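You operate a simulated robot arm through the tools that you are given. There is no shell and no other tool. Be economical: measure what you need, move in short steps, check, and stop when the job is done.

You are at the controls of a simulated two-armed robot. One attempt, no reset.

Task
Take the black block from the shelf of the fixed bench and leave it on the top of the green belt. Pick up the blue cup with one hand, pass it to the other hand and put it on the left end of the press bench. Put the scrubbing brush on the top of the narrow bench. Fetch the grey square flange from the top of the wheeled table and set it on the shelf under the chute. Take the white tray on the top of the green belt and put it away on the bottom shelf of the grey bench. Put one of the white plugs from the top of the green belt in the green tray. Do these in any order. Set down upright: blue cup.

Only the result counts: the job must be done as asked and must still hold three seconds after the hand-in. Knocking over, shifting, dropping, spilling or breaking anything else fails it.

Robot
Two 7-joint arms with two-finger parallel grippers on one trunk, on a base that drives. Base frame: it is fixed to the floor where the robot stands at the start and does not move with it; the origin is under the middle of the robot, x ahead of it, y to its left, z up. Units: mm, rad, N and s.
The left shoulder is at the start at [70, 177, 1035], the right one opposite. With the tool pointing down near the work surface each hand reaches from about 100 to 680 mm from the robot's upright axis, wherever it stands, measured 20 degrees to its own side. Places, roughly: black block (8x5x3 cm) [500, -100, 600]; blue cup (8x8x13 cm) [600, 200, 600]; bottom shelf of the grey bench [-4400, 12200, 100]; green tray (15x23 cm) [1780, 680, 820]; grey square flange (7x7x4 cm) [700, 1800, 1000]; left end of the press bench [1900, 500, 800]; scrubbing brush (17x7x9 cm) [600, 400, 600]; shelf under the chute [800, 2100, 400]; top of the green belt [800, 4600, 1000]; top of the narrow bench [3500, 1400, 900]; white plug (3x3x3 cm) [500, 4600, 1000]; white tray (23x19x3 cm) [700, 4300, 1000]. Payload 3.43 kg a hand.
The tool frame of a hand sits at the grasp point between the pads (the TCP): z along the fingers, y along the line on which they close. The tips reach 30 mm beyond it. Largest opening 94 mm; finger width 28, thickness 10; the body of the gripper, 50 by 96 mm, starts 55 mm behind the TCP.
Orientation is told as [roll, pitch, yaw] about the base's x, y, z axes, in that order, counted from this pose: with the fingers straight down and closing along the base's y, the tool's x points along the base's -x, its y along +y and its z along -z.

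Tools
- The arms move only by the tool move_arm. It takes "left_targets", "right_targets" or both (then of equal length, played together; a hand with none holds still); each is a list of rows, each a list of 3 entries, a list of its own where there are three numbers: the shift along the tool's x, y, z in units of 150 mm (1.0 is 150 mm), then the turn, a rotation vector about the tool's x, y, z in units of 45 degrees (1.0 is 45 degrees), then the gripper command, from -1 (shut) to 1 (fully open), values between in proportion. In form: [[[dx, dy, dz], [ax, ay, az], claw], ...]. A call has 1 to 8 rows; each row is the pose to reach, as a shift and turn from the pose commanded when the call began, along the tool's axes at that moment. A call with a number of a shift or a turn outside -1 to 1 is refused whole. Rows are played at 5 a second. More than 50 mm and 0.15 rad between two rows, or a gripper value outside its range, and nothing of the call is played. A pose out of reach is approached as far as the arm can. The call stops where the force on the tool passes 40 N (or 10 N more than at its start, if that is more) or the arm is blocked; 0.2 s more then pass. The fingers move at their own pace (about 153 mm/s each) and stop on an object; they squeeze with about 32 N. The grip force told is the motor's: it shows also when the fingers shut on nothing. Time passes only in rows, and 0.2 s behind the last, so rows that repeat a pose let the fingers close. It gives the time, the measured TCP pose, the force on the tool (base axes), the opening and the grip force at its end, in the units of the frame above (readings bear some noise), with the torque about the TCP (base axes, N m) and any sound that the robot's microphone picked up.
- Cameras (640 x 400 px; columns grow to the right, rows downward): "scene" is now at [107.6, 11.9, 1322.5]; the picture's right is [0.20, -0.98, 0.00], its down [-0.85, -0.17, -0.50] and it looks along [0.49, 0.10, -0.87] (base axes); focal length 257 px, centre (320, 200). "left" rides on the left gripper at [76, -14, -102] in its tool frame; the picture's right is [0.18, 0.98, 0.00], its down [-0.75, 0.14, -0.64] and it looks along [-0.63, 0.12, 0.77] (tool axes); focal length 243 px, centre (320, 200). "right" rides on the right gripper at [76, 14, -102] in its tool frame; the picture's right is [-0.18, 0.98, 0.00], its down [-0.75, -0.14, -0.64] and it looks along [-0.63, -0.12, 0.77] (tool axes); focal length 243 px, centre (320, 200). There is no depth. A picture from a camera that has moved, and an enlarged one, comes with that camera's place and axes in the base frame and with its lens. The place of the scene camera against the robot may be out by one fixed shift of up to 12 mm in any direction.
- get_image(camera): a new picture of that camera. No time passes.
- lift_body(by): slides the trunk up (or, below 0, down) by that many mm; the arms and the scene camera ride with it, the base frame stays. It gives what a move gives, with no picture.
- steer(legs): drives the robot by 1 to 6 legs, each [ahead, turn to the left] in mm and rad, along the robot's own axes; the way and the turn of a leg run together, so that a leg with both is an arc; at most 1500 mm and 3.142 rad a leg. The arms and the cameras ride along, it lands a little off, and it stops where it bumps. It gives what a move gives.
- head_to(pan, tilt): turns the head with the scene camera to pan (to the left, within 1.501 rad either way) and tilt (down, from -0.506 to 1.204), counted from straight ahead of the robot. It gives what a move gives.
- close_up(camera, box): a new picture of the part [left, top, right, bottom] of that camera's present view, enlarged. No time passes.
- job_done(): hands the job in; it is judged then, once.

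Work in short steps. Places have to be worked out from the pictures, the camera data and where the tool is seen: move nearer, look again, correct. Check each grasp and each placing, and mend what went wrong. You have 196 turns and 192 pictures in all, those below and enlarged ones among them. Open the grippers and draw the arms clear of the work before you hand the job in, unless the task says otherwise.

The tools are called after "Request:" by a JSON object that holds its "api" and its "payload". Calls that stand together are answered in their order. move_arm: Moves the arms, as the interface text tells. Its arguments: {"type":"object","properties":{"left_targets":{"type":"array"},"right_targets":{"type":"array"}},"required":[]} The other tools are called the same way: lift_body (by) slides the trunk up or down; steer (legs) drives the base; head_to (pan, tilt) turns the head that bears the scene camera; get_image (camera) takes a picture; close_up (camera, box) takes an enlarged picture of a part of a camera's view; job_done () hands the job in.

At the start:

```text
clock: 0.0
left_eef_pos: [353.3, 281.9, 856.2]
left_orientation: [0.001, -0.001, 0.0]
left_contact_force: [-1.1, 0.6, -0.6]
left_wrist_torque: [0.02, -0.01, 0.01]
left_finger_gap: 93.8
left_finger_force: 0.0
right_eef_pos: [357.6, -23.7, 851.0]
right_orientation: [0.0, 0.0, 0.0]
right_contact_force: [0.0, -0.8, 0.3]
right_wrist_torque: [0.03, -0.01, 0.01]
right_finger_gap: 94.1
right_finger_force: 0.0
trunk travel left (down, up): [-615.0, 225.0]
robot x, y, heading: [-0.3, 1.7, -0.001]
head pan, tilt: [0.199, 1.049]
```

scene: 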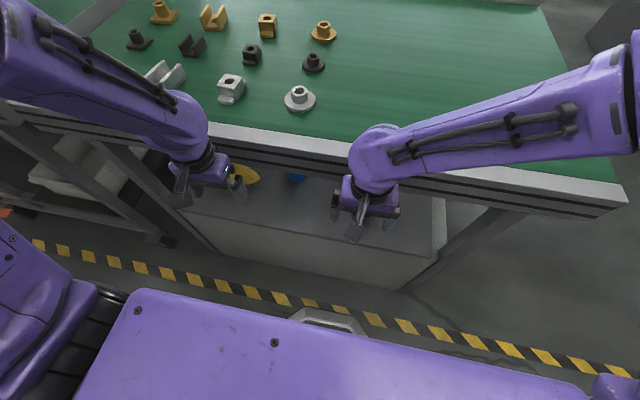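
right: 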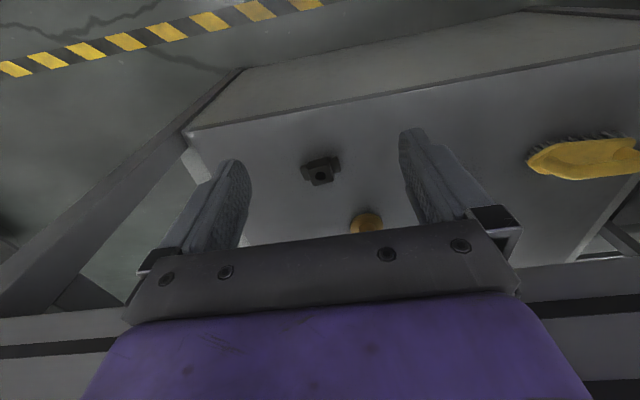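
left: 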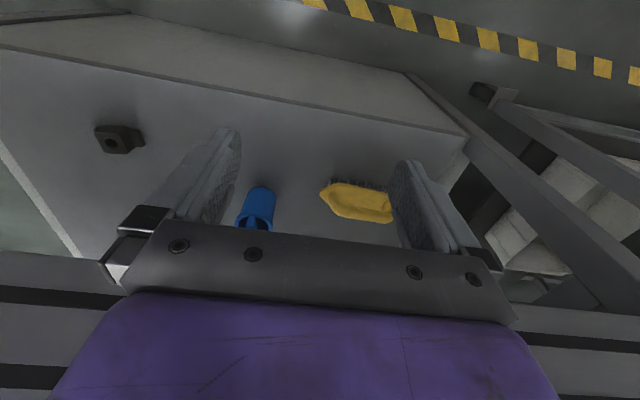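

The pictures show a bench with a green top and a shelf beneath carrying the block, cup and brush. First I look around with the head raised.

Request:
{"api": "head_to", "payload": {"pan": 0, "tilt": 0.4}}

Request:
{"api": "get_image", "payload": {"camera": "scene"}}

Request:
{"api": "head_to", "payload": {"pan": 1.3, "tilt": 0.4}}

Request:
{"api": "get_image", "payload": {"camera": "scene"}}

Request:
{"api": "head_to", "payload": {"pan": -1.2, "tilt": 0.4}}

Request:
{"api": "get_image", "payload": {"camera": "scene"}}

```text
clock: 1.0
left_eef_pos: [353.6, 282.9, 856.6]
left_orientation: [-0.001, 0.0, 0.0]
left_contact_force: [-0.1, -0.9, 0.0]
left_wrist_torque: [-0.01, -0.02, -0.03]
left_finger_gap: 94.3
left_finger_force: 0.0
right_eef_pos: [357.7, -23.2, 850.9]
right_orientation: [0.0, 0.002, 0.001]
right_contact_force: [0.3, -0.4, 0.8]
right_wrist_torque: [-0.03, 0.02, 0.02]
right_finger_gap: 93.7
right_finger_force: 0.1
trunk travel left (down, up): [-615.0, 225.0]
robot x, y, heading: [2.4, 3.2, 0.001]
head pan, tilt: [0.0, 0.4]
```

```text
188 pictures are left
camera scene: at [135.0, -1.2, 1376.0], right [0.0, -1.0, 0.0], down [-0.39, 0.0, -0.92], along [0.92, 0.0, -0.39], focal length 257 px, centre (320, 200)
```

scene: 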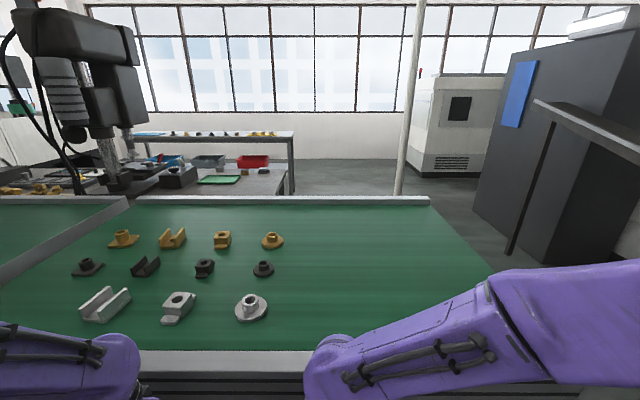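

```text
clock: 2.5
left_eef_pos: [354.9, 281.7, 856.4]
left_orientation: [0.0, -0.001, 0.0]
left_contact_force: [0.1, -0.4, 0.8]
left_wrist_torque: [-0.02, 0.0, -0.04]
left_finger_gap: 94.2
left_finger_force: 0.1
right_eef_pos: [357.3, -23.3, 850.5]
right_orientation: [0.0, 0.0, 0.002]
right_contact_force: [0.1, -0.3, 0.1]
right_wrist_torque: [0.01, -0.04, 0.03]
right_finger_gap: 93.8
right_finger_force: 0.1
trunk travel left (down, up): [-615.0, 225.0]
robot x, y, heading: [1.3, -0.8, -0.002]
head pan, tilt: [1.3, 0.4]
```

```text
187 pictures are left
camera scene: at [67.2, 88.0, 1376.1], right [0.96, -0.27, 0.0], down [-0.1, -0.38, -0.92], along [0.25, 0.89, -0.39], focal length 257 px, centre (320, 200)
```

scene: 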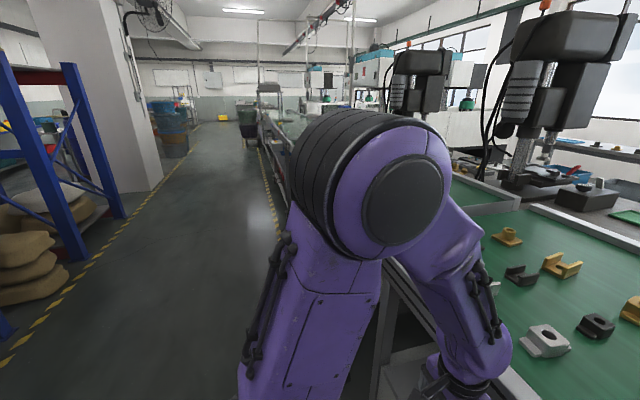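

```text
clock: 4.8
left_eef_pos: [355.4, 282.5, 856.5]
left_orientation: [0.001, 0.0, 0.001]
left_contact_force: [0.8, 0.3, 0.7]
left_wrist_torque: [0.0, -0.03, -0.01]
left_finger_gap: 94.2
left_finger_force: 0.0
right_eef_pos: [356.6, -22.9, 850.3]
right_orientation: [0.0, 0.002, 0.001]
right_contact_force: [0.0, -0.3, -0.3]
right_wrist_torque: [-0.03, 0.04, -0.02]
right_finger_gap: 94.0
right_finger_force: 0.1
trunk travel left (down, up): [-615.0, 225.0]
robot x, y, heading: [-1.9, -0.9, 0.005]
head pan, tilt: [-1.201, 0.4]
```

```text
186 pictures are left
camera scene: at [75.9, -87.6, 1376.1], right [-0.93, -0.36, 0.0], down [-0.14, 0.36, -0.92], along [0.33, -0.86, -0.39], focal length 257 px, centre (320, 200)
```

scene: 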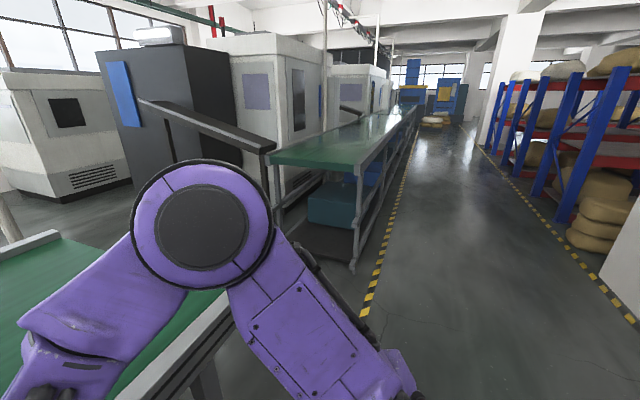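

The objects sit under the bench top on a recessed shelf, so I back off and lower the trunk to see the shelf opening.

Request:
{"api": "steer", "payload": {"legs": [[-600, 0]]}}

Request:
{"api": "lift_body", "payload": {"by": -450}}

Request:
{"api": "head_to", "payload": {"pan": 0.2, "tilt": 0.3}}

Request:
{"api": "get_image", "payload": {"camera": "scene"}}

```text
clock: 8.2
left_eef_pos: [-249.0, 282.5, 856.1]
left_orientation: [0.0, -0.001, 0.002]
left_contact_force: [-1.0, -0.6, -0.3]
left_wrist_torque: [-0.03, 0.01, -0.01]
left_finger_gap: 94.1
left_finger_force: 0.2
right_eef_pos: [-244.2, -22.8, 849.9]
right_orientation: [0.0, -0.001, 0.004]
right_contact_force: [0.2, 0.3, 0.2]
right_wrist_torque: [0.01, -0.02, -0.01]
right_finger_gap: 94.4
right_finger_force: 0.2
trunk travel left (down, up): [-615.0, 225.0]
robot x, y, heading: [-600.0, -0.2, -0.002]
head pan, tilt: [-1.201, 0.4]
```

```text
refused: -450 is not a number from -400 to 400
```

```text
clock: 9.7
left_eef_pos: [-247.6, 282.2, 856.5]
left_orientation: [0.001, 0.002, 0.001]
left_contact_force: [-0.1, -0.8, -0.7]
left_wrist_torque: [0.02, -0.02, -0.01]
left_finger_gap: 94.1
left_finger_force: 0.0
right_eef_pos: [-243.9, -22.9, 851.0]
right_orientation: [-0.001, 0.0, 0.003]
right_contact_force: [-0.7, 0.1, 0.8]
right_wrist_torque: [0.02, -0.02, 0.01]
right_finger_gap: 93.9
right_finger_force: 0.0
trunk travel left (down, up): [-615.0, 225.0]
robot x, y, heading: [-605.0, 0.8, -0.002]
head pan, tilt: [0.201, 0.3]
```

```text
185 pictures are left
camera scene: at [-467.4, 16.8, 1385.3], right [0.2, -0.98, 0.0], down [-0.29, -0.06, -0.96], along [0.94, 0.19, -0.3], focal length 257 px, centre (320, 200)
```

scene: 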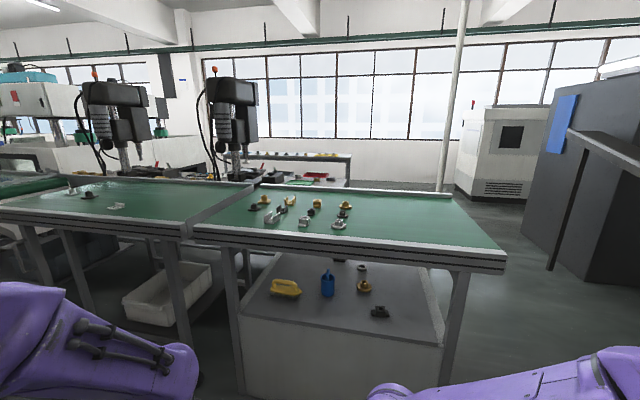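

Now the shelf is visible. I lower the trunk and look straight in.

Request:
{"api": "lift_body", "payload": {"by": -400}}

Request:
{"api": "get_image", "payload": {"camera": "scene"}}

```text
clock: 13.5
left_eef_pos: [-248.8, 281.5, 457.1]
left_orientation: [0.001, 0.0, 0.003]
left_contact_force: [-0.2, -0.2, -0.9]
left_wrist_torque: [0.01, -0.01, 0.03]
left_finger_gap: 94.0
left_finger_force: 0.1
right_eef_pos: [-243.9, -23.4, 450.8]
right_orientation: [-0.001, 0.0, 0.001]
right_contact_force: [-0.5, -0.9, 0.7]
right_wrist_torque: [-0.03, 0.01, 0.0]
right_finger_gap: 94.0
right_finger_force: 0.0
trunk travel left (down, up): [-215.0, 625.0]
robot x, y, heading: [-599.5, -2.6, -0.002]
head pan, tilt: [0.201, 0.3]
```

```text
184 pictures are left
camera scene: at [-467.5, 16.9, 985.4], right [0.2, -0.98, 0.0], down [-0.29, -0.06, -0.96], along [0.94, 0.19, -0.3], focal length 257 px, centre (320, 200)
```

scene: 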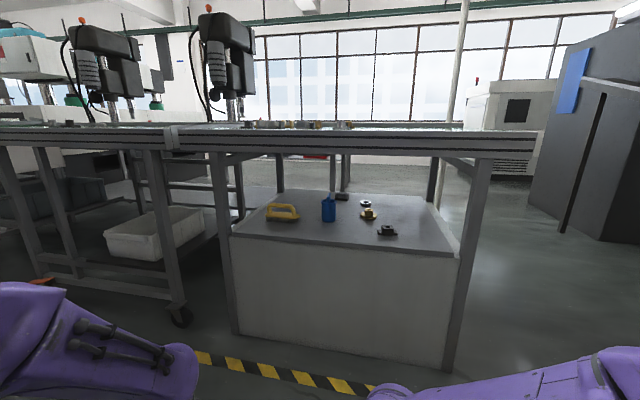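

Request:
{"api": "close_up", "payload": {"camera": "scene", "box": [200, 110, 520, 310]}}

```text
2.00 times, centred on (360, 210) of scene
camera zoom: at [-467.5, 16.9, 985.4], right [0.2, -0.98, 0.0], down [-0.29, -0.06, -0.96], along [0.94, 0.19, -0.3], focal length 515 px, centre (240, 180)
```

zoom: 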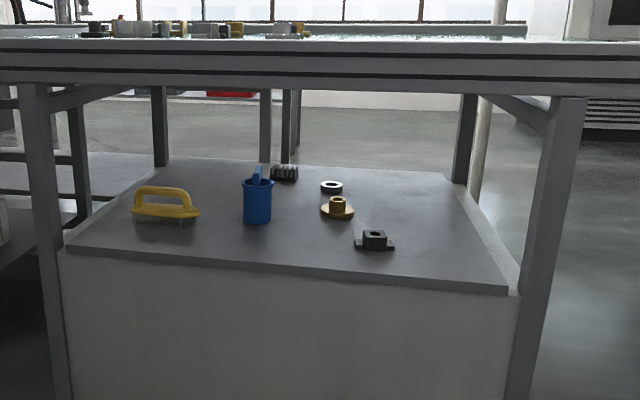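

The shelf top comes out at z≈527 and the bench underside at about 870. The cup is near (650,203), the block near (545,-60) and the brush near (608,415). I pitch the left hand forward by 60°, in two calls.

Request:
{"api": "move_arm", "payload": {"left_targets": [[[0, 0, 0], [0, -0.17, 0], 1], [[0, 0, 0], [0, -0.34, 0], 1], [[0, 0, 0], [0, -0.51, 0], 1], [[0, 0, 0], [0, -0.68, 0], 1]]}}

Request:
{"api": "move_arm", "payload": {"left_targets": [[[0, 0, 0], [0, -0.17, 0], 1], [[0, 0, 0], [0, -0.34, 0], 1], [[0, 0, 0], [0, -0.51, 0], 1], [[0, 0, 0], [0, -0.653, 0], 1]]}}

Request:
{"api": "get_image", "payload": {"camera": "left"}}

```text
clock: 14.5
left_eef_pos: [-188.9, 291.7, 448.6]
left_orientation: [0.001, -0.516, 0.0]
left_contact_force: [-0.1, -1.1, -0.1]
left_wrist_torque: [0.02, 0.03, 0.04]
left_finger_gap: 94.1
left_finger_force: 0.0
left hand out of reach, approached as far as the arm can: row 2, 3, 4
right_eef_pos: [-242.8, -24.3, 450.6]
right_orientation: [0.002, 0.002, 0.002]
right_contact_force: [0.4, 0.1, 0.5]
right_wrist_torque: [0.03, 0.05, 0.03]
right_finger_gap: 94.2
right_finger_force: 0.0
trunk travel left (down, up): [-215.0, 625.0]
robot x, y, heading: [-602.7, 1.4, -0.002]
head pan, tilt: [0.201, 0.3]
```

```text
clock: 15.5
left_eef_pos: [-137.4, 335.9, 488.3]
left_orientation: [-0.065, -1.014, 0.068]
left_contact_force: [0.3, -0.1, -0.1]
left_wrist_torque: [0.01, 0.03, 0.0]
left_finger_gap: 93.9
left_finger_force: 0.1
left hand out of reach, approached as far as the arm can: row 1, 2, 3, 4
right_eef_pos: [-242.7, -23.8, 451.1]
right_orientation: [0.0, 0.0, 0.004]
right_contact_force: [-0.6, 0.3, -0.3]
right_wrist_torque: [-0.02, -0.01, -0.01]
right_finger_gap: 94.1
right_finger_force: 0.1
trunk travel left (down, up): [-215.0, 625.0]
robot x, y, heading: [-598.8, 1.1, 0.005]
head pan, tilt: [0.201, 0.3]
```

```text
182 pictures are left
camera left: at [-265.5, 319.5, 479.5], right [-0.11, 0.98, -0.19], down [-0.15, 0.17, 0.97], along [0.98, 0.14, 0.13], focal length 243 px, centre (320, 200)
```

left: 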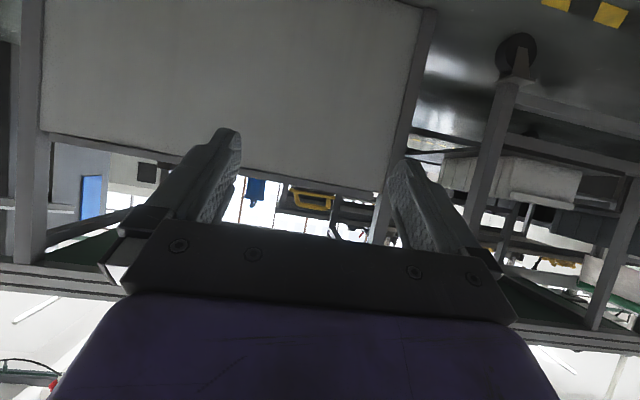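

The target was out of reach close in. I move the hand forward and up, where the arm should have freedom, and check.

Request:
{"api": "move_arm", "payload": {"left_targets": [[[-0.3, 0, 0.1], [0, 0, 0], 1], [[-0.6, -0.1, 0.2], [0, 0, 0], 1], [[-0.9, -0.2, 0.3], [0, 0, 0], 1], [[-0.9, -0.2, 0.3], [0, 0, 0], 1]]}}

```text
clock: 16.5
left_eef_pos: [-32.2, 308.7, 581.4]
left_orientation: [-0.059, -1.046, 0.071]
left_contact_force: [0.1, 0.5, -0.5]
left_wrist_torque: [-0.01, -0.02, 0.04]
left_finger_gap: 94.1
left_finger_force: 0.1
right_eef_pos: [-243.5, -22.5, 450.2]
right_orientation: [0.001, -0.001, 0.003]
right_contact_force: [-0.2, 0.3, 0.5]
right_wrist_torque: [0.01, -0.02, -0.02]
right_finger_gap: 93.7
right_finger_force: 0.0
trunk travel left (down, up): [-215.0, 625.0]
robot x, y, heading: [-603.2, 0.0, 0.003]
head pan, tilt: [0.201, 0.3]
```

The left pose is good now. Before driving in I check where the right arm's elbow is.

Request:
{"api": "head_to", "payload": {"pan": -0.5, "tilt": 0.9}}

Request:
{"api": "get_image", "payload": {"camera": "scene"}}

Request:
{"api": "head_to", "payload": {"pan": 0.5, "tilt": 0.7}}

Request:
{"api": "get_image", "payload": {"camera": "scene"}}

```text
clock: 17.6
left_eef_pos: [-30.7, 306.7, 582.2]
left_orientation: [-0.064, -1.047, 0.066]
left_contact_force: [-0.2, 0.3, 0.8]
left_wrist_torque: [0.02, 0.01, 0.01]
left_finger_gap: 93.9
left_finger_force: 0.1
right_eef_pos: [-244.4, -21.8, 449.6]
right_orientation: [-0.001, -0.001, 0.005]
right_contact_force: [0.4, -0.2, -0.2]
right_wrist_torque: [0.02, 0.01, 0.02]
right_finger_gap: 94.1
right_finger_force: 0.0
trunk travel left (down, up): [-215.0, 625.0]
robot x, y, heading: [-604.7, -1.5, 0.003]
head pan, tilt: [-0.499, 0.901]
```

```text
181 pictures are left
camera scene: at [-492.5, -37.9, 933.1], right [-0.48, -0.88, 0.0], down [-0.69, 0.37, -0.62], along [0.55, -0.3, -0.78], focal length 257 px, centre (320, 200)
```

scene: 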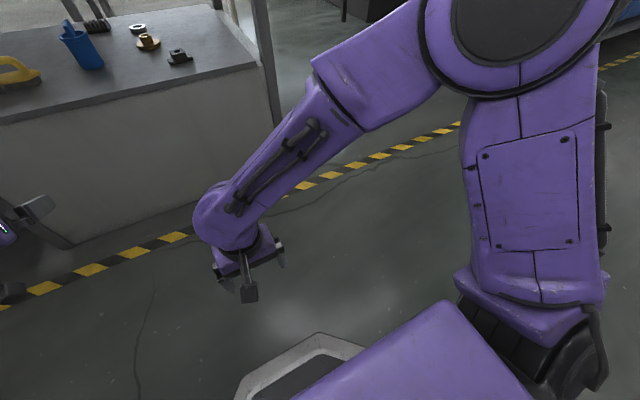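

```text
clock: 18.9
left_eef_pos: [-30.6, 306.5, 580.6]
left_orientation: [-0.06, -1.047, 0.066]
left_contact_force: [0.4, 0.5, 0.0]
left_wrist_torque: [-0.03, -0.03, -0.03]
left_finger_gap: 93.9
left_finger_force: 0.0
right_eef_pos: [-243.9, -22.0, 450.4]
right_orientation: [-0.001, 0.001, 0.005]
right_contact_force: [-0.3, -0.1, 0.7]
right_wrist_torque: [-0.01, -0.02, -0.03]
right_finger_gap: 93.8
right_finger_force: 0.1
trunk travel left (down, up): [-215.0, 625.0]
robot x, y, heading: [-601.6, 3.5, -0.002]
head pan, tilt: [0.499, 0.7]
```

```text
180 pictures are left
camera scene: at [-484.4, 38.8, 949.2], right [0.48, -0.88, 0.0], down [-0.57, -0.31, -0.76], along [0.67, 0.37, -0.64], focal length 257 px, centre (320, 200)
```

scene: 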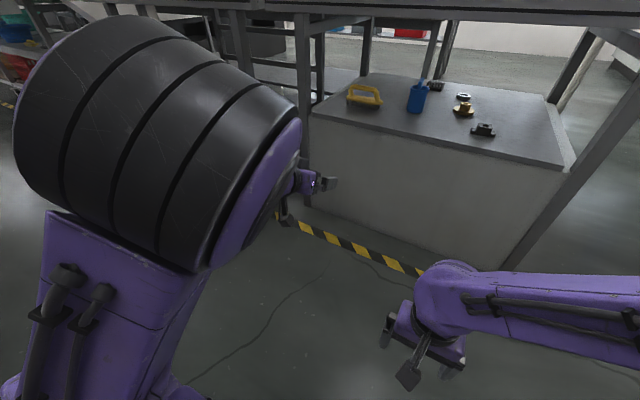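

Elbows sit about 300 mm ahead of the axis, which clears the bench edge at 444. I extend the left hand forward and in line with the cup while still well back.

Request:
{"api": "move_arm", "payload": {"left_targets": [[[-0.05, -0.2, 0.1], [0, 0, 0], 1], [[-0.12, -0.4, 0.2], [0, 0, 0], 1], [[-0.2, -0.6, 0.3], [0, 0, 0], 1], [[-0.22, -0.69, 0.4], [0, 0, 0], 1]]}}

Request:
{"api": "get_image", "payload": {"camera": "scene"}}

Request:
{"api": "get_image", "payload": {"camera": "left"}}

```text
clock: 19.9
left_eef_pos: [38.8, 201.9, 590.0]
left_orientation: [-0.094, -1.058, 0.095]
left_contact_force: [0.5, 0.1, -0.3]
left_wrist_torque: [0.0, -0.04, 0.03]
left_finger_gap: 94.0
left_finger_force: 0.1
right_eef_pos: [-243.9, -23.6, 450.4]
right_orientation: [0.0, 0.0, 0.003]
right_contact_force: [-0.5, -0.7, -0.7]
right_wrist_torque: [0.03, 0.02, -0.01]
right_finger_gap: 93.9
right_finger_force: 0.0
trunk travel left (down, up): [-215.0, 625.0]
robot x, y, heading: [-599.6, -0.9, 0.001]
head pan, tilt: [0.499, 0.7]
```

```text
179 pictures are left
camera scene: at [-484.4, 38.8, 949.3], right [0.48, -0.88, 0.0], down [-0.56, -0.31, -0.76], along [0.67, 0.37, -0.64], focal length 257 px, centre (320, 200)
```

scene: 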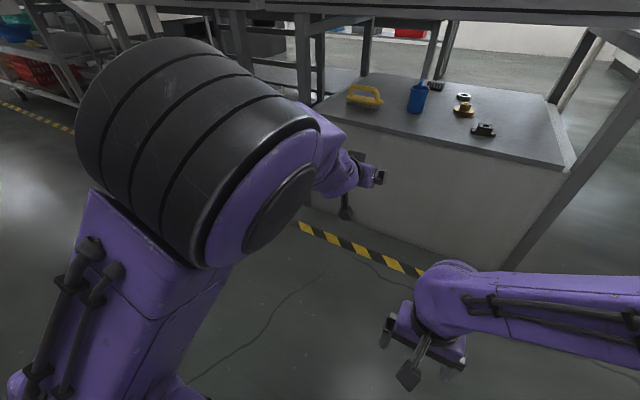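

```text
178 pictures are left
camera left: at [-88.0, 186.2, 574.6], right [-0.1, 0.97, -0.21], down [-0.19, 0.18, 0.96], along [0.98, 0.14, 0.17], focal length 243 px, centre (320, 200)
```

left: 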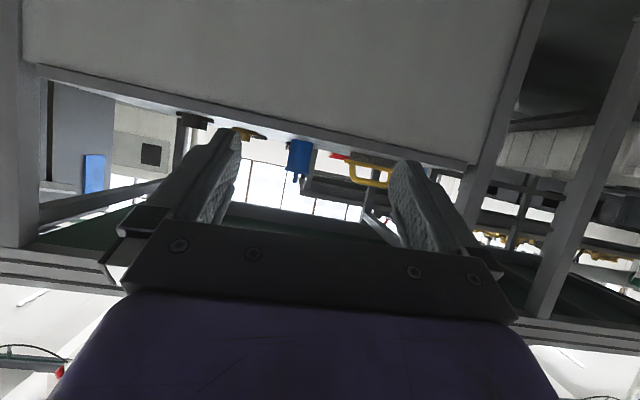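

I zoom in on the cup to see its handle.

Request:
{"api": "close_up", "payload": {"camera": "scene", "box": [320, 60, 520, 160]}}

```text
3.20 times, centred on (420, 110) of scene
camera zoom: at [-484.4, 38.8, 949.3], right [0.48, -0.88, 0.0], down [-0.56, -0.31, -0.76], along [0.67, 0.37, -0.64], focal length 823 px, centre (0, 488)
```

zoom: 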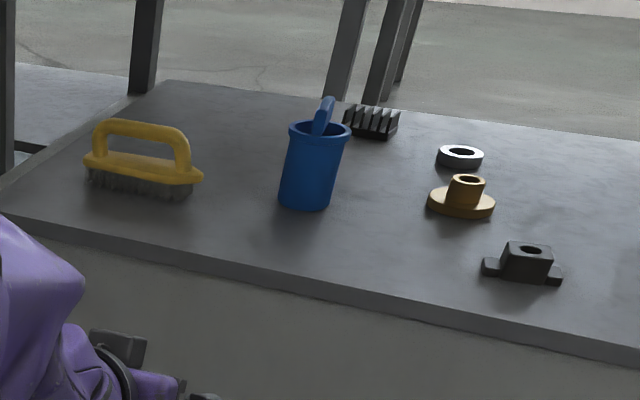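

The cup has a rim about 80 mm wide, a narrower body and a handle on the far side, so gripping low from the front suits it. I drive 480 mm nearer, keeping clear of the cup.

Request:
{"api": "steer", "payload": {"legs": [[470, 0]]}}

Request:
{"api": "get_image", "payload": {"camera": "left"}}

Request:
{"api": "get_image", "payload": {"camera": "scene"}}

```text
clock: 22.7
left_eef_pos: [508.2, 213.3, 582.9]
left_orientation: [-0.09, -1.045, 0.107]
left_contact_force: [-1.0, -0.1, 0.0]
left_wrist_torque: [0.0, 0.0, 0.03]
left_finger_gap: 93.8
left_finger_force: 0.2
right_eef_pos: [226.4, -19.4, 450.3]
right_orientation: [-0.001, 0.0, 0.008]
right_contact_force: [-0.3, -0.7, -0.1]
right_wrist_torque: [0.0, 0.02, -0.04]
right_finger_gap: 94.0
right_finger_force: 0.0
trunk travel left (down, up): [-215.0, 625.0]
robot x, y, heading: [-128.1, 0.9, 0.006]
head pan, tilt: [0.499, 0.7]
```

```text
176 pictures are left
camera left: at [380.6, 195.5, 568.8], right [-0.12, 0.97, -0.2], down [-0.18, 0.18, 0.97], along [0.98, 0.15, 0.16], focal length 243 px, centre (320, 200)
```

left: 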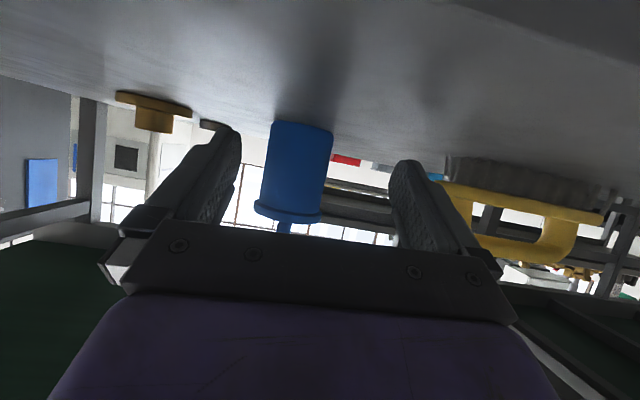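

```text
175 pictures are left
camera scene: at [-14.7, 41.7, 949.2], right [0.48, -0.87, 0.0], down [-0.56, -0.31, -0.76], along [0.67, 0.37, -0.64], focal length 257 px, centre (320, 200)
```

scene: 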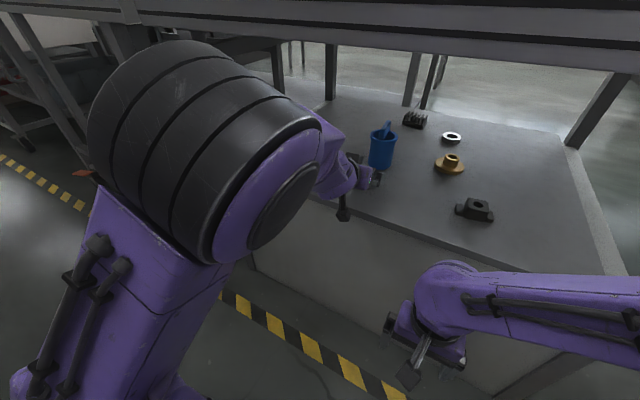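

The left camera puts the cup centre at about y=203 and the scene view puts x near 655. I lower 16 mm, shift 10 mm right, then drive 90 mm.

Request:
{"api": "move_arm", "payload": {"left_targets": [[[0.092, -0.067, 0.053], [0, 0, 0], 1]]}}

Request:
{"api": "steer", "payload": {"legs": [[90, 0]]}}

Request:
{"api": "get_image", "payload": {"camera": "left"}}

Request:
{"api": "get_image", "payload": {"camera": "scene"}}

```text
clock: 23.1
left_eef_pos: [510.1, 208.9, 580.7]
left_orientation: [-0.195, -1.055, 0.213]
left_contact_force: [-0.4, 0.1, 0.7]
left_wrist_torque: [-0.01, 0.01, 0.02]
left_finger_gap: 93.9
left_finger_force: 0.1
right_eef_pos: [225.5, -19.0, 450.7]
right_orientation: [0.0, -0.001, 0.009]
right_contact_force: [-0.5, -0.3, 0.2]
right_wrist_torque: [-0.02, 0.02, 0.01]
right_finger_gap: 94.1
right_finger_force: 0.0
trunk travel left (down, up): [-215.0, 625.0]
robot x, y, heading: [-130.3, 0.4, 0.007]
head pan, tilt: [0.499, 0.7]
```

```text
clock: 24.2
left_eef_pos: [600.8, 214.9, 574.2]
left_orientation: [-0.186, -1.049, 0.212]
left_contact_force: [0.6, 0.3, -0.3]
left_wrist_torque: [0.01, -0.01, -0.04]
left_finger_gap: 93.9
left_finger_force: 0.0
right_eef_pos: [317.3, -17.2, 450.7]
right_orientation: [0.001, 0.0, 0.008]
right_contact_force: [-0.4, 0.5, -0.1]
right_wrist_torque: [0.0, 0.02, -0.01]
right_finger_gap: 93.9
right_finger_force: 0.0
trunk travel left (down, up): [-215.0, 625.0]
robot x, y, heading: [-38.1, -2.0, 0.01]
head pan, tilt: [0.499, 0.7]
```

```text
174 pictures are left
camera left: at [473.9, 192.4, 560.1], right [-0.14, 0.96, -0.25], down [-0.2, 0.22, 0.95], along [0.97, 0.18, 0.16], focal length 243 px, centre (320, 200)
```

left: 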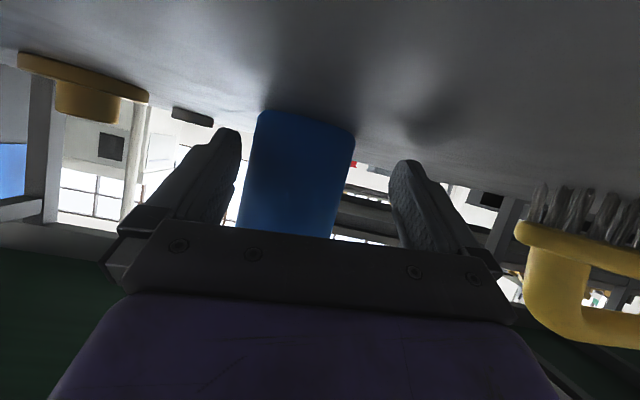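

```text
173 pictures are left
camera scene: at [76.2, 42.4, 949.2], right [0.49, -0.87, 0.0], down [-0.56, -0.31, -0.76], along [0.67, 0.37, -0.64], focal length 257 px, centre (320, 200)
```

scene: 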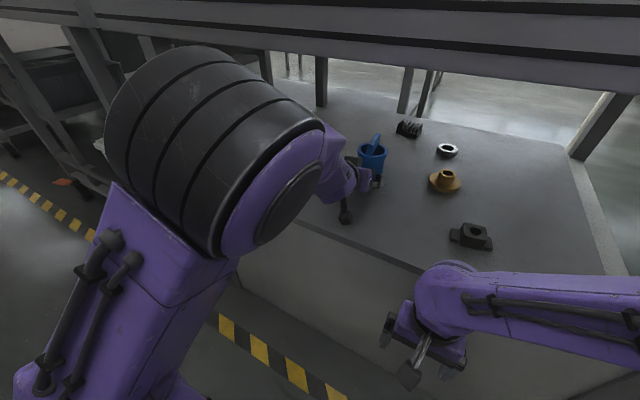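

The cup is at roughly (655,204), and the TCP is at y 215. I advance with a slight right turn to centre the fingers on it.

Request:
{"api": "steer", "payload": {"legs": [[0, -0.018], [50, 0]]}}

Request:
{"api": "get_image", "payload": {"camera": "left"}}

```text
clock: 25.4
left_eef_pos: [653.4, 204.0, 575.0]
left_orientation: [-0.197, -1.046, 0.21]
left_contact_force: [-0.6, 0.2, 0.7]
left_wrist_torque: [0.01, -0.01, -0.01]
left_finger_gap: 94.0
left_finger_force: 0.1
right_eef_pos: [366.5, -24.5, 449.6]
right_orientation: [-0.001, 0.001, -0.009]
right_contact_force: [-0.2, 0.0, -0.1]
right_wrist_torque: [0.0, 0.0, 0.02]
right_finger_gap: 94.0
right_finger_force: 0.1
trunk travel left (down, up): [-215.0, 625.0]
robot x, y, heading: [9.4, 3.5, -0.011]
head pan, tilt: [0.499, 0.7]
```

```text
172 pictures are left
camera left: at [527.1, 183.4, 560.7], right [-0.13, 0.96, -0.26], down [-0.19, 0.23, 0.95], along [0.97, 0.17, 0.16], focal length 243 px, centre (320, 200)
```

left: 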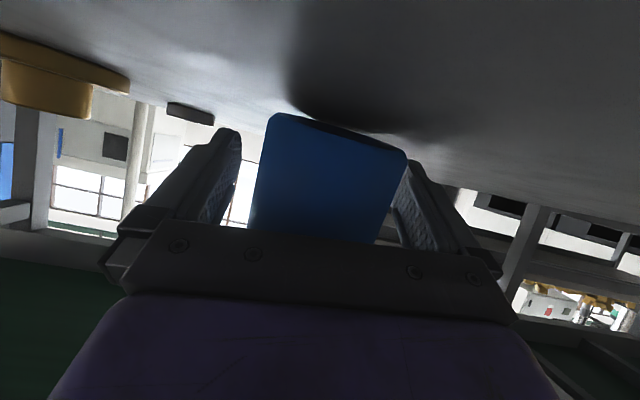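

The cup sits between the fingers. I lower 9 mm, then close.

Request:
{"api": "lift_body", "payload": {"by": -9}}

Request:
{"api": "move_arm", "payload": {"left_targets": [[[0, 0, 0], [0, 0, 0], -1], [[0, 0, 0], [0, 0, 0], -1], [[0, 0, 0], [0, 0, 0], -1]]}}

Request:
{"api": "lift_body", "payload": {"by": 45}}

Request:
{"api": "get_image", "payload": {"camera": "left"}}

Request:
{"api": "get_image", "payload": {"camera": "scene"}}

```text
clock: 26.0
left_eef_pos: [653.0, 204.8, 576.3]
left_orientation: [-0.213, -1.061, 0.23]
left_contact_force: [-14.1, -2.9, 18.0]
left_wrist_torque: [-0.45, 3.18, 0.14]
left_finger_gap: 94.0
left_finger_force: 0.1
right_eef_pos: [364.5, -24.6, 444.2]
right_orientation: [0.002, -0.003, -0.009]
right_contact_force: [-0.1, -0.6, 0.8]
right_wrist_torque: [0.0, -0.01, -0.01]
right_finger_gap: 93.7
right_finger_force: 0.1
trunk travel left (down, up): [-207.0, 633.0]
robot x, y, heading: [6.7, 0.7, -0.005]
head pan, tilt: [0.499, 0.7]
stopped: the force on the tool passed its limit at 45 N (the readings are from after the stop); the commanded pose is now the measured one
```

```text
clock: 26.8
left_eef_pos: [652.7, 205.8, 576.6]
left_orientation: [-0.209, -1.062, 0.224]
left_contact_force: [-9.9, -2.1, 26.3]
left_wrist_torque: [-0.55, 4.06, 0.22]
left_finger_gap: 71.7
left_finger_force: 31.5
right_eef_pos: [364.9, -24.5, 445.5]
right_orientation: [0.002, -0.005, -0.01]
right_contact_force: [-0.6, 0.1, -0.4]
right_wrist_torque: [0.04, 0.01, -0.01]
right_finger_gap: 94.0
right_finger_force: 0.1
trunk travel left (down, up): [-207.0, 633.0]
robot x, y, heading: [11.4, 3.6, -0.011]
head pan, tilt: [0.499, 0.7]
```

```text
clock: 27.6
left_eef_pos: [654.6, 205.6, 617.2]
left_orientation: [-0.208, -1.055, 0.222]
left_contact_force: [0.2, 0.2, -1.3]
left_wrist_torque: [0.02, 0.01, 0.03]
left_finger_gap: 70.8
left_finger_force: 31.6
right_eef_pos: [367.0, -25.7, 487.4]
right_orientation: [-0.003, 0.002, -0.009]
right_contact_force: [0.1, -0.1, -0.6]
right_wrist_torque: [0.0, -0.02, 0.02]
right_finger_gap: 94.0
right_finger_force: 0.0
trunk travel left (down, up): [-252.0, 588.0]
robot x, y, heading: [8.9, 1.1, -0.012]
head pan, tilt: [0.499, 0.7]
```

```text
171 pictures are left
camera left: at [529.0, 184.9, 601.3], right [-0.13, 0.96, -0.26], down [-0.2, 0.23, 0.95], along [0.97, 0.18, 0.17], focal length 243 px, centre (320, 200)
```

left: 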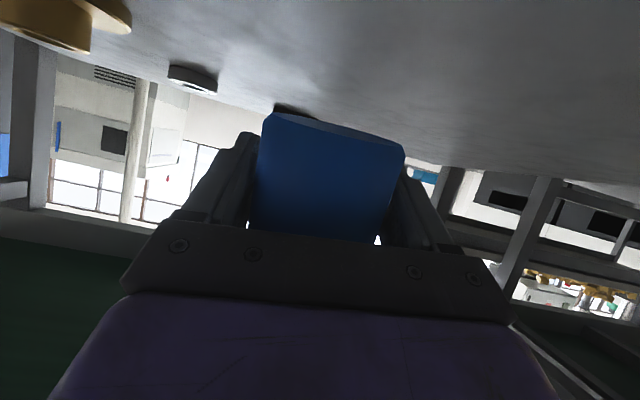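

```text
170 pictures are left
camera scene: at [126.5, 39.7, 986.2], right [0.47, -0.88, 0.0], down [-0.57, -0.3, -0.76], along [0.68, 0.36, -0.64], focal length 257 px, centre (320, 200)
```

scene: 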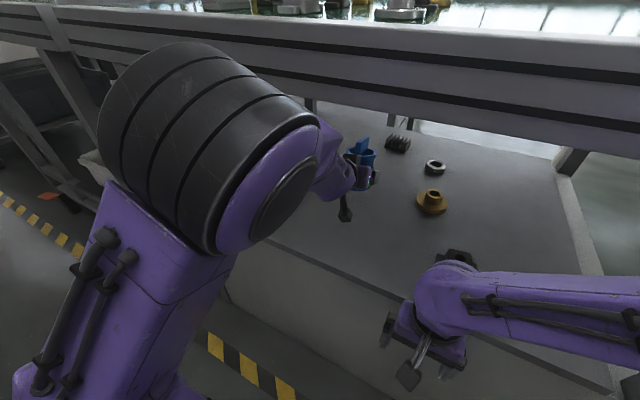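

The cup is held and lifted; the earlier touch was the hand camera on the shelf. I back straight out.

Request:
{"api": "steer", "payload": {"legs": [[-600, 0]]}}

Request:
{"api": "lift_body", "payload": {"by": 300}}

Request:
{"api": "get_image", "payload": {"camera": "scene"}}

```text
clock: 31.0
left_eef_pos: [55.2, 213.9, 617.1]
left_orientation: [-0.209, -1.055, 0.225]
left_contact_force: [0.3, -0.1, 0.0]
left_wrist_torque: [0.04, -0.02, 0.03]
left_finger_gap: 70.6
left_finger_force: 31.7
right_eef_pos: [-233.2, -18.6, 487.5]
right_orientation: [0.0, 0.001, -0.006]
right_contact_force: [0.4, 0.5, -0.1]
right_wrist_torque: [0.02, -0.02, 0.01]
right_finger_gap: 94.4
right_finger_force: 0.1
trunk travel left (down, up): [-252.0, 588.0]
robot x, y, heading: [-591.3, 8.0, -0.005]
head pan, tilt: [0.499, 0.7]
```

```text
clock: 34.0
left_eef_pos: [55.3, 213.8, 917.5]
left_orientation: [-0.209, -1.057, 0.225]
left_contact_force: [0.9, -0.5, -0.2]
left_wrist_torque: [0.0, 0.0, -0.02]
left_finger_gap: 70.1
left_finger_force: 32.0
right_eef_pos: [-233.8, -18.4, 787.3]
right_orientation: [0.0, 0.0, -0.007]
right_contact_force: [0.4, 0.6, 0.0]
right_wrist_torque: [-0.03, -0.03, -0.01]
right_finger_gap: 94.0
right_finger_force: 0.1
trunk travel left (down, up): [-552.0, 288.0]
robot x, y, heading: [-593.9, 4.5, -0.004]
head pan, tilt: [0.499, 0.7]
```

```text
169 pictures are left
camera scene: at [-473.4, 45.5, 1286.2], right [0.47, -0.88, 0.0], down [-0.57, -0.3, -0.76], along [0.67, 0.36, -0.64], focal length 257 px, centre (320, 200)
```

scene: 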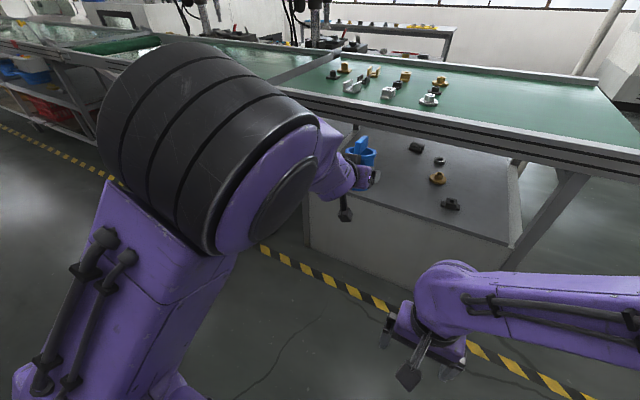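

I bring the cup back and towards the middle so the right hand can reach it.

Request:
{"api": "move_arm", "payload": {"left_targets": [[[0.1, -0.15, -0.17], [0, 0, 0], -1], [[0.2, -0.3, -0.35], [0, 0, 0], -1], [[0.3, -0.45, -0.52], [0, 0, 0], -1], [[0.4, -0.6, -0.69], [0, 0, 0], -1]]}}

Request:
{"api": "head_to", "payload": {"pan": 0.2, "tilt": 0.7}}

Request:
{"api": "get_image", "payload": {"camera": "scene"}}

```text
clock: 35.0
left_eef_pos: [-5.1, 177.3, 942.4]
left_orientation: [-0.26, -1.039, 0.272]
left_contact_force: [-0.4, -0.2, -0.2]
left_wrist_torque: [0.03, 0.0, -0.02]
left_finger_gap: 69.9
left_finger_force: 32.2
left hand out of reach, approached as far as the arm can: row 2, 3, 4
right_eef_pos: [-234.5, -18.6, 788.7]
right_orientation: [0.0, 0.0, -0.007]
right_contact_force: [-1.0, -0.7, -0.4]
right_wrist_torque: [-0.02, 0.01, -0.02]
right_finger_gap: 94.1
right_finger_force: 0.0
trunk travel left (down, up): [-552.0, 288.0]
robot x, y, heading: [-588.7, 5.1, -0.006]
head pan, tilt: [0.499, 0.7]
```

```text
clock: 35.8
left_eef_pos: [-5.7, 174.8, 943.7]
left_orientation: [-0.264, -1.041, 0.271]
left_contact_force: [0.1, -0.2, -0.6]
left_wrist_torque: [-0.04, 0.01, -0.02]
left_finger_gap: 70.1
left_finger_force: 32.6
right_eef_pos: [-233.6, -19.1, 788.7]
right_orientation: [0.0, 0.001, -0.006]
right_contact_force: [0.2, -0.5, -0.4]
right_wrist_torque: [0.01, 0.0, 0.01]
right_finger_gap: 93.9
right_finger_force: 0.1
trunk travel left (down, up): [-552.0, 288.0]
robot x, y, heading: [-593.1, 6.7, -0.01]
head pan, tilt: [0.201, 0.7]
```

```text
168 pictures are left
camera scene: at [-465.1, 21.8, 1286.2], right [0.19, -0.98, 0.0], down [-0.63, -0.12, -0.76], along [0.75, 0.15, -0.64], focal length 257 px, centre (320, 200)
```

scene: 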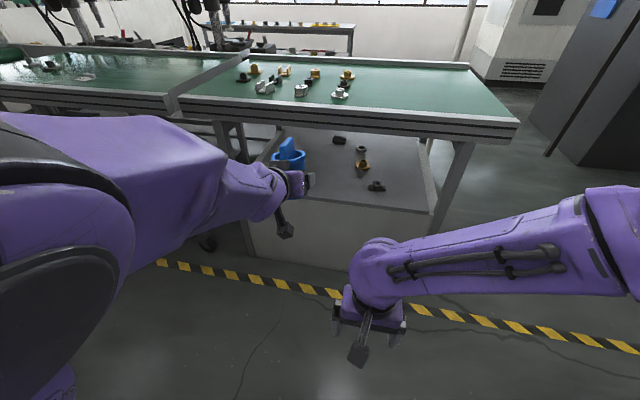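

The wrist limits backward motion. I try swinging the hand about the vertical to the right, which brings the cup to the midline with it still upright.

Request:
{"api": "move_arm", "payload": {"left_targets": [[[0, -0.11, 0], [0.144, 0, 0.083], -1], [[0, -0.22, 0], [0.288, 0, 0.167], -1], [[0, -0.33, 0], [0.433, 0, 0.25], -1], [[0, -0.44, 0], [0.577, 0, 0.333], -1], [[0, -0.55, 0], [0.72, 0, 0.417], -1], [[0, -0.66, 0], [0.866, 0, 0.5], -1]]}}

Request:
{"api": "get_image", "payload": {"camera": "scene"}}

```text
clock: 37.2
left_eef_pos: [-2.8, 75.9, 950.2]
left_orientation: [-0.142, -1.128, -0.619]
left_contact_force: [0.3, 1.1, -0.9]
left_wrist_torque: [0.01, 0.0, 0.02]
left_finger_gap: 69.6
left_finger_force: 32.5
right_eef_pos: [-233.2, -18.3, 787.4]
right_orientation: [0.0, 0.001, -0.007]
right_contact_force: [0.9, -0.2, -0.5]
right_wrist_torque: [0.01, 0.0, 0.0]
right_finger_gap: 93.9
right_finger_force: 0.0
trunk travel left (down, up): [-552.0, 288.0]
robot x, y, heading: [-590.4, 11.1, -0.006]
head pan, tilt: [0.201, 0.7]
```

```text
167 pictures are left
camera scene: at [-464.5, 22.2, 1286.2], right [0.19, -0.98, 0.0], down [-0.63, -0.12, -0.76], along [0.75, 0.15, -0.64], focal length 257 px, centre (320, 200)
```

scene: 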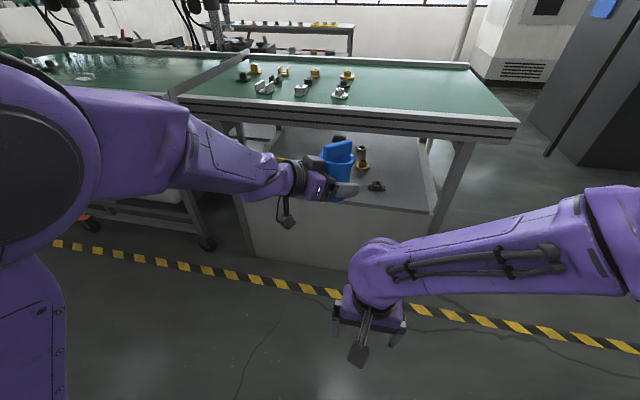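

That worked and the cup is upright. I pull it about 90 mm nearer and 40 mm further right.

Request:
{"api": "move_arm", "payload": {"left_targets": [[[0.05, -0.2, -0.07], [0, 0, 0], -1], [[0.1, -0.4, -0.15], [0, 0, 0], -1], [[0.144, -0.6, -0.22], [0, 0, 0], -1]]}}

Request:
{"api": "head_to", "payload": {"pan": 0, "tilt": 0.75}}

Request:
{"api": "get_image", "payload": {"camera": "scene"}}

```text
clock: 38.0
left_eef_pos: [-93.7, 38.1, 953.1]
left_orientation: [-0.146, -1.13, -0.614]
left_contact_force: [-0.2, 0.4, -0.3]
left_wrist_torque: [0.01, 0.02, 0.0]
left_finger_gap: 70.0
left_finger_force: 31.7
right_eef_pos: [-233.1, -17.2, 787.9]
right_orientation: [-0.002, 0.0, -0.008]
right_contact_force: [-0.8, -0.5, 0.7]
right_wrist_torque: [-0.03, 0.01, -0.01]
right_finger_gap: 93.9
right_finger_force: 0.0
trunk travel left (down, up): [-552.0, 288.0]
robot x, y, heading: [-592.1, 5.7, -0.004]
head pan, tilt: [0.201, 0.7]
```

```text
clock: 38.8
left_eef_pos: [-93.0, 35.8, 953.3]
left_orientation: [-0.14, -1.128, -0.617]
left_contact_force: [-0.1, -0.3, -0.7]
left_wrist_torque: [-0.02, -0.02, 0.01]
left_finger_gap: 69.7
left_finger_force: 32.0
right_eef_pos: [-233.3, -19.5, 788.5]
right_orientation: [0.002, 0.0, -0.008]
right_contact_force: [-1.3, 0.2, -0.6]
right_wrist_torque: [-0.03, -0.01, 0.0]
right_finger_gap: 93.9
right_finger_force: 0.0
trunk travel left (down, up): [-552.0, 288.0]
robot x, y, heading: [-589.4, 6.6, -0.007]
head pan, tilt: [0.0, 0.75]
```

```text
166 pictures are left
camera scene: at [-465.6, 4.4, 1282.0], right [-0.01, -1.0, 0.0], down [-0.68, 0.01, -0.73], along [0.73, -0.01, -0.68], focal length 257 px, centre (320, 200)
```

scene: 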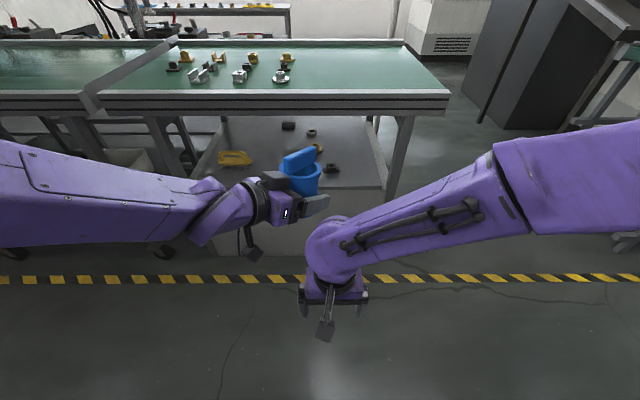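

I zoom in on the cup to plan the right-hand grip.

Request:
{"api": "close_up", "payload": {"camera": "scene", "box": [240, 130, 368, 210]}}

```text
5.00 times, centred on (304, 170) of scene
camera zoom: at [-465.6, 4.4, 1282.0], right [-0.01, -1.0, 0.0], down [-0.68, 0.01, -0.73], along [0.73, -0.01, -0.68], focal length 1287 px, centre (400, 350)
```

zoom: 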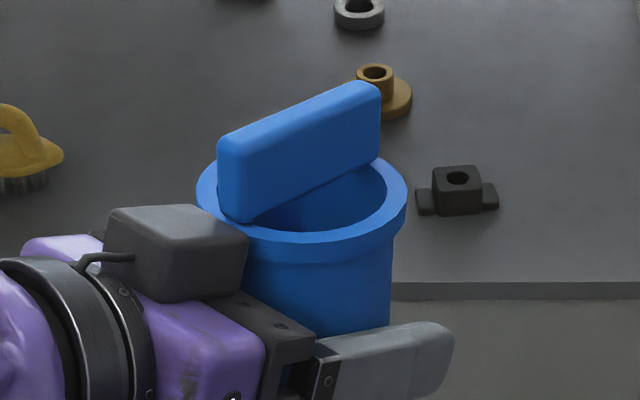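

The cup has a thin upright plate across its mouth as a handle, its top near z 1040, running along (0.7,-0.7). The right hand will take that plate from above with yaw -45°, so I raise and yaw it first.

Request:
{"api": "move_arm", "payload": {"right_targets": [[[0, 0, -0.17], [0, 0, 0.17], 1], [[0, 0, -0.34], [0, 0, 0.34], 1], [[0, 0, -0.5], [0, 0, 0.5], 1], [[0, 0, -0.67], [0, 0, 0.67], 1], [[0, 0, -0.83], [0, 0, 0.83], 1], [[0, 0, -1], [0, 0, 1], 1]]}}

Request:
{"api": "move_arm", "payload": {"right_targets": [[[0, 0, -0.3], [0, 0, 0], 1], [[0, 0, -0.6], [0, 0, 0], 1], [[0, 0, -0.9], [0, 0, 0], 1], [[0, 0, -1], [0, 0, 0], 1]]}}

Request:
{"api": "get_image", "payload": {"camera": "scene"}}

```text
clock: 40.2
left_eef_pos: [-91.6, 36.7, 951.7]
left_orientation: [-0.139, -1.13, -0.618]
left_contact_force: [1.0, 0.1, -0.6]
left_wrist_torque: [0.03, -0.01, 0.02]
left_finger_gap: 69.7
left_finger_force: 32.0
right_eef_pos: [-233.3, -20.1, 937.5]
right_orientation: [0.0, -0.001, -0.793]
right_contact_force: [0.9, 0.5, 0.0]
right_wrist_torque: [0.0, 0.02, -0.01]
right_finger_gap: 94.2
right_finger_force: 0.2
trunk travel left (down, up): [-552.0, 288.0]
robot x, y, heading: [-590.0, 6.2, -0.006]
head pan, tilt: [0.0, 0.75]
```

```text
clock: 41.2
left_eef_pos: [-92.8, 36.4, 951.5]
left_orientation: [-0.139, -1.129, -0.618]
left_contact_force: [0.6, -0.1, -0.3]
left_wrist_torque: [-0.03, 0.02, 0.01]
left_finger_gap: 69.7
left_finger_force: 32.4
right_eef_pos: [-232.5, -18.2, 1088.7]
right_orientation: [-0.001, -0.001, -0.793]
right_contact_force: [-0.2, -0.1, 0.2]
right_wrist_torque: [0.0, -0.01, -0.04]
right_finger_gap: 93.8
right_finger_force: 0.1
trunk travel left (down, up): [-552.0, 288.0]
robot x, y, heading: [-592.1, 8.7, -0.009]
head pan, tilt: [0.0, 0.75]
```

```text
164 pictures are left
camera scene: at [-465.7, 4.7, 1282.0], right [-0.01, -1.0, 0.0], down [-0.68, 0.01, -0.73], along [0.73, -0.01, -0.68], focal length 257 px, centre (320, 200)
```

scene: 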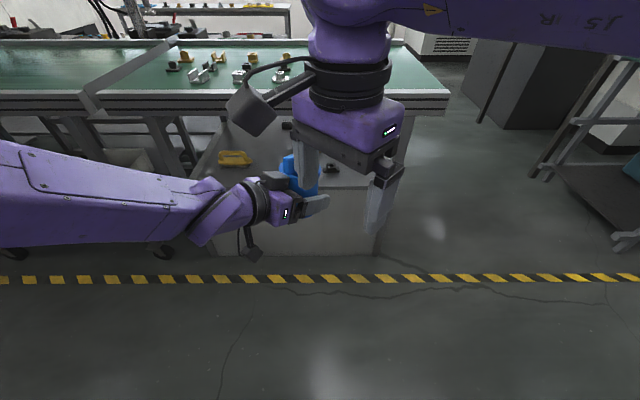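

Moving the right hand above the cup at z≈1115.

Request:
{"api": "move_arm", "payload": {"right_targets": [[[-0.1, 0.23, -0.17], [0, 0, 0], 0.3], [[-0.2, 0.46, -0.17], [0, 0, 0], 0.3], [[-0.3, 0.69, -0.17], [0, 0, 0], 0.3], [[-0.4, 0.91, -0.17], [0, 0, 0], 0.3]]}}

Request:
{"api": "get_image", "payload": {"camera": "right"}}

Request:
{"api": "get_image", "payload": {"camera": "scene"}}

```text
clock: 42.2
left_eef_pos: [-89.4, 36.9, 951.3]
left_orientation: [-0.145, -1.127, -0.612]
left_contact_force: [0.8, -0.2, -0.6]
left_wrist_torque: [-0.01, -0.02, -0.03]
left_finger_gap: 69.8
left_finger_force: 32.0
right_eef_pos: [-91.6, 36.4, 1112.3]
right_orientation: [0.0, 0.001, -0.79]
right_contact_force: [0.9, -0.8, 0.8]
right_wrist_torque: [0.01, 0.02, 0.0]
right_finger_gap: 60.9
right_finger_force: 0.0
trunk travel left (down, up): [-552.0, 288.0]
robot x, y, heading: [-596.7, 5.3, -0.005]
head pan, tilt: [0.0, 0.75]
```

```text
163 pictures are left
camera right: at [-134.1, 100.1, 1214.7], right [0.83, 0.56, 0.0], down [0.43, -0.63, 0.64], along [0.36, -0.53, -0.77], focal length 243 px, centre (320, 200)
```

right: 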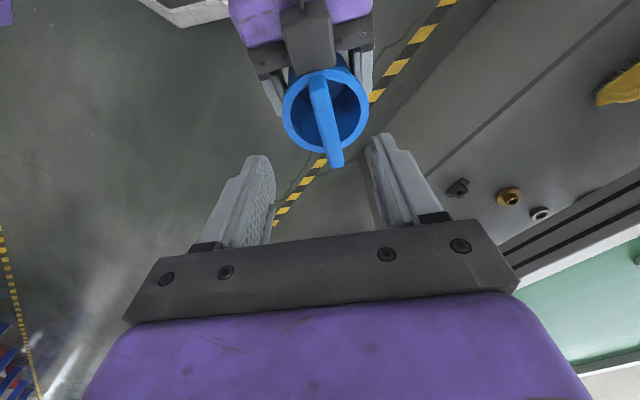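

```text
162 pictures are left
camera scene: at [-463.2, 5.7, 1281.7], right [-0.01, -1.0, 0.0], down [-0.68, 0.0, -0.73], along [0.73, -0.01, -0.68], focal length 257 px, centre (320, 200)
```

scene: 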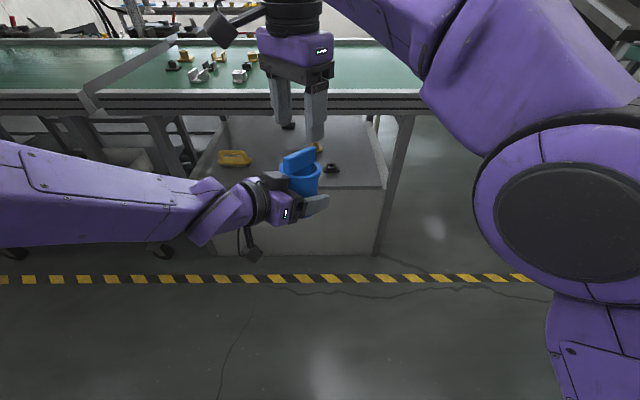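

The plate lines up with the tool's x and is about 5 mm off centre. I correct that and descend 66 mm.

Request:
{"api": "move_arm", "payload": {"right_targets": [[[0.03, 0.03, 0.22], [0, 0, 0], 0.3], [[0.03, 0.03, 0.44], [0, 0, 0], 0.3]]}}

Request:
{"api": "get_image", "payload": {"camera": "right"}}

Request:
{"api": "close_up", "payload": {"camera": "scene", "box": [224, 100, 384, 200]}}

```text
clock: 42.8
left_eef_pos: [-92.5, 35.7, 952.5]
left_orientation: [-0.14, -1.128, -0.617]
left_contact_force: [-0.1, -0.8, -1.5]
left_wrist_torque: [0.0, 0.02, 0.03]
left_finger_gap: 70.0
left_finger_force: 32.3
right_eef_pos: [-93.7, 40.4, 1046.3]
right_orientation: [0.002, 0.001, -0.794]
right_contact_force: [-1.3, -1.0, -0.6]
right_wrist_torque: [0.01, 0.03, -0.02]
right_finger_gap: 61.4
right_finger_force: 0.0
trunk travel left (down, up): [-552.0, 288.0]
robot x, y, heading: [-590.2, 3.1, -0.01]
head pan, tilt: [0.0, 0.75]
```

```text
161 pictures are left
camera right: at [-137.0, 104.3, 1149.4], right [0.83, 0.56, 0.0], down [0.43, -0.64, 0.64], along [0.36, -0.53, -0.77], focal length 243 px, centre (320, 200)
```

right: 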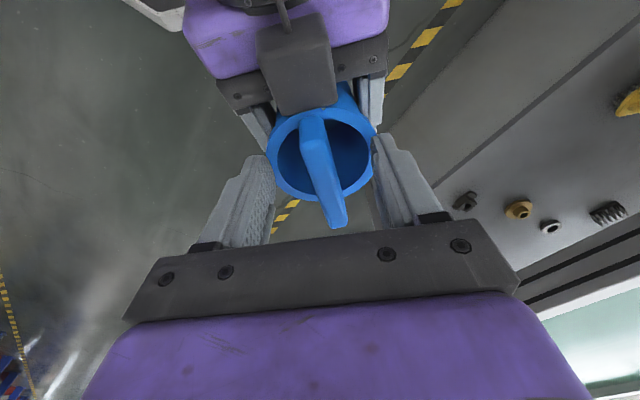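

```text
4.00 times, centred on (304, 150) of scene
camera zoom: at [-465.6, 4.5, 1282.0], right [-0.01, -1.0, 0.0], down [-0.68, 0.01, -0.73], along [0.73, -0.01, -0.68], focal length 1029 px, centre (384, 400)
```

zoom: 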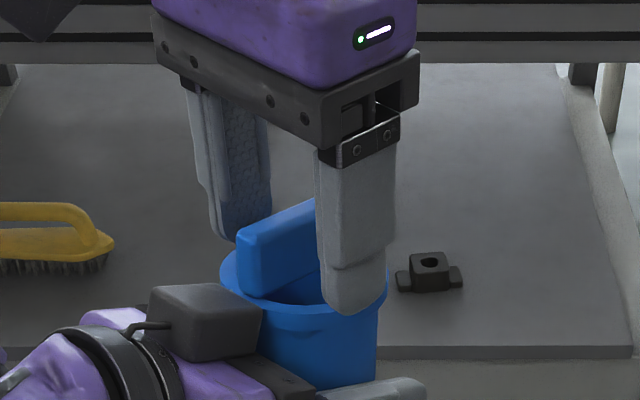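

The fingers straddle the plate, with the tips at rim level. I close the right hand.

Request:
{"api": "move_arm", "payload": {"right_targets": [[[0.03, 0.03, 0.44], [0, 0, 0], -1]]}}

```text
refused: row 1 steps farther than a row can; nothing moved
```

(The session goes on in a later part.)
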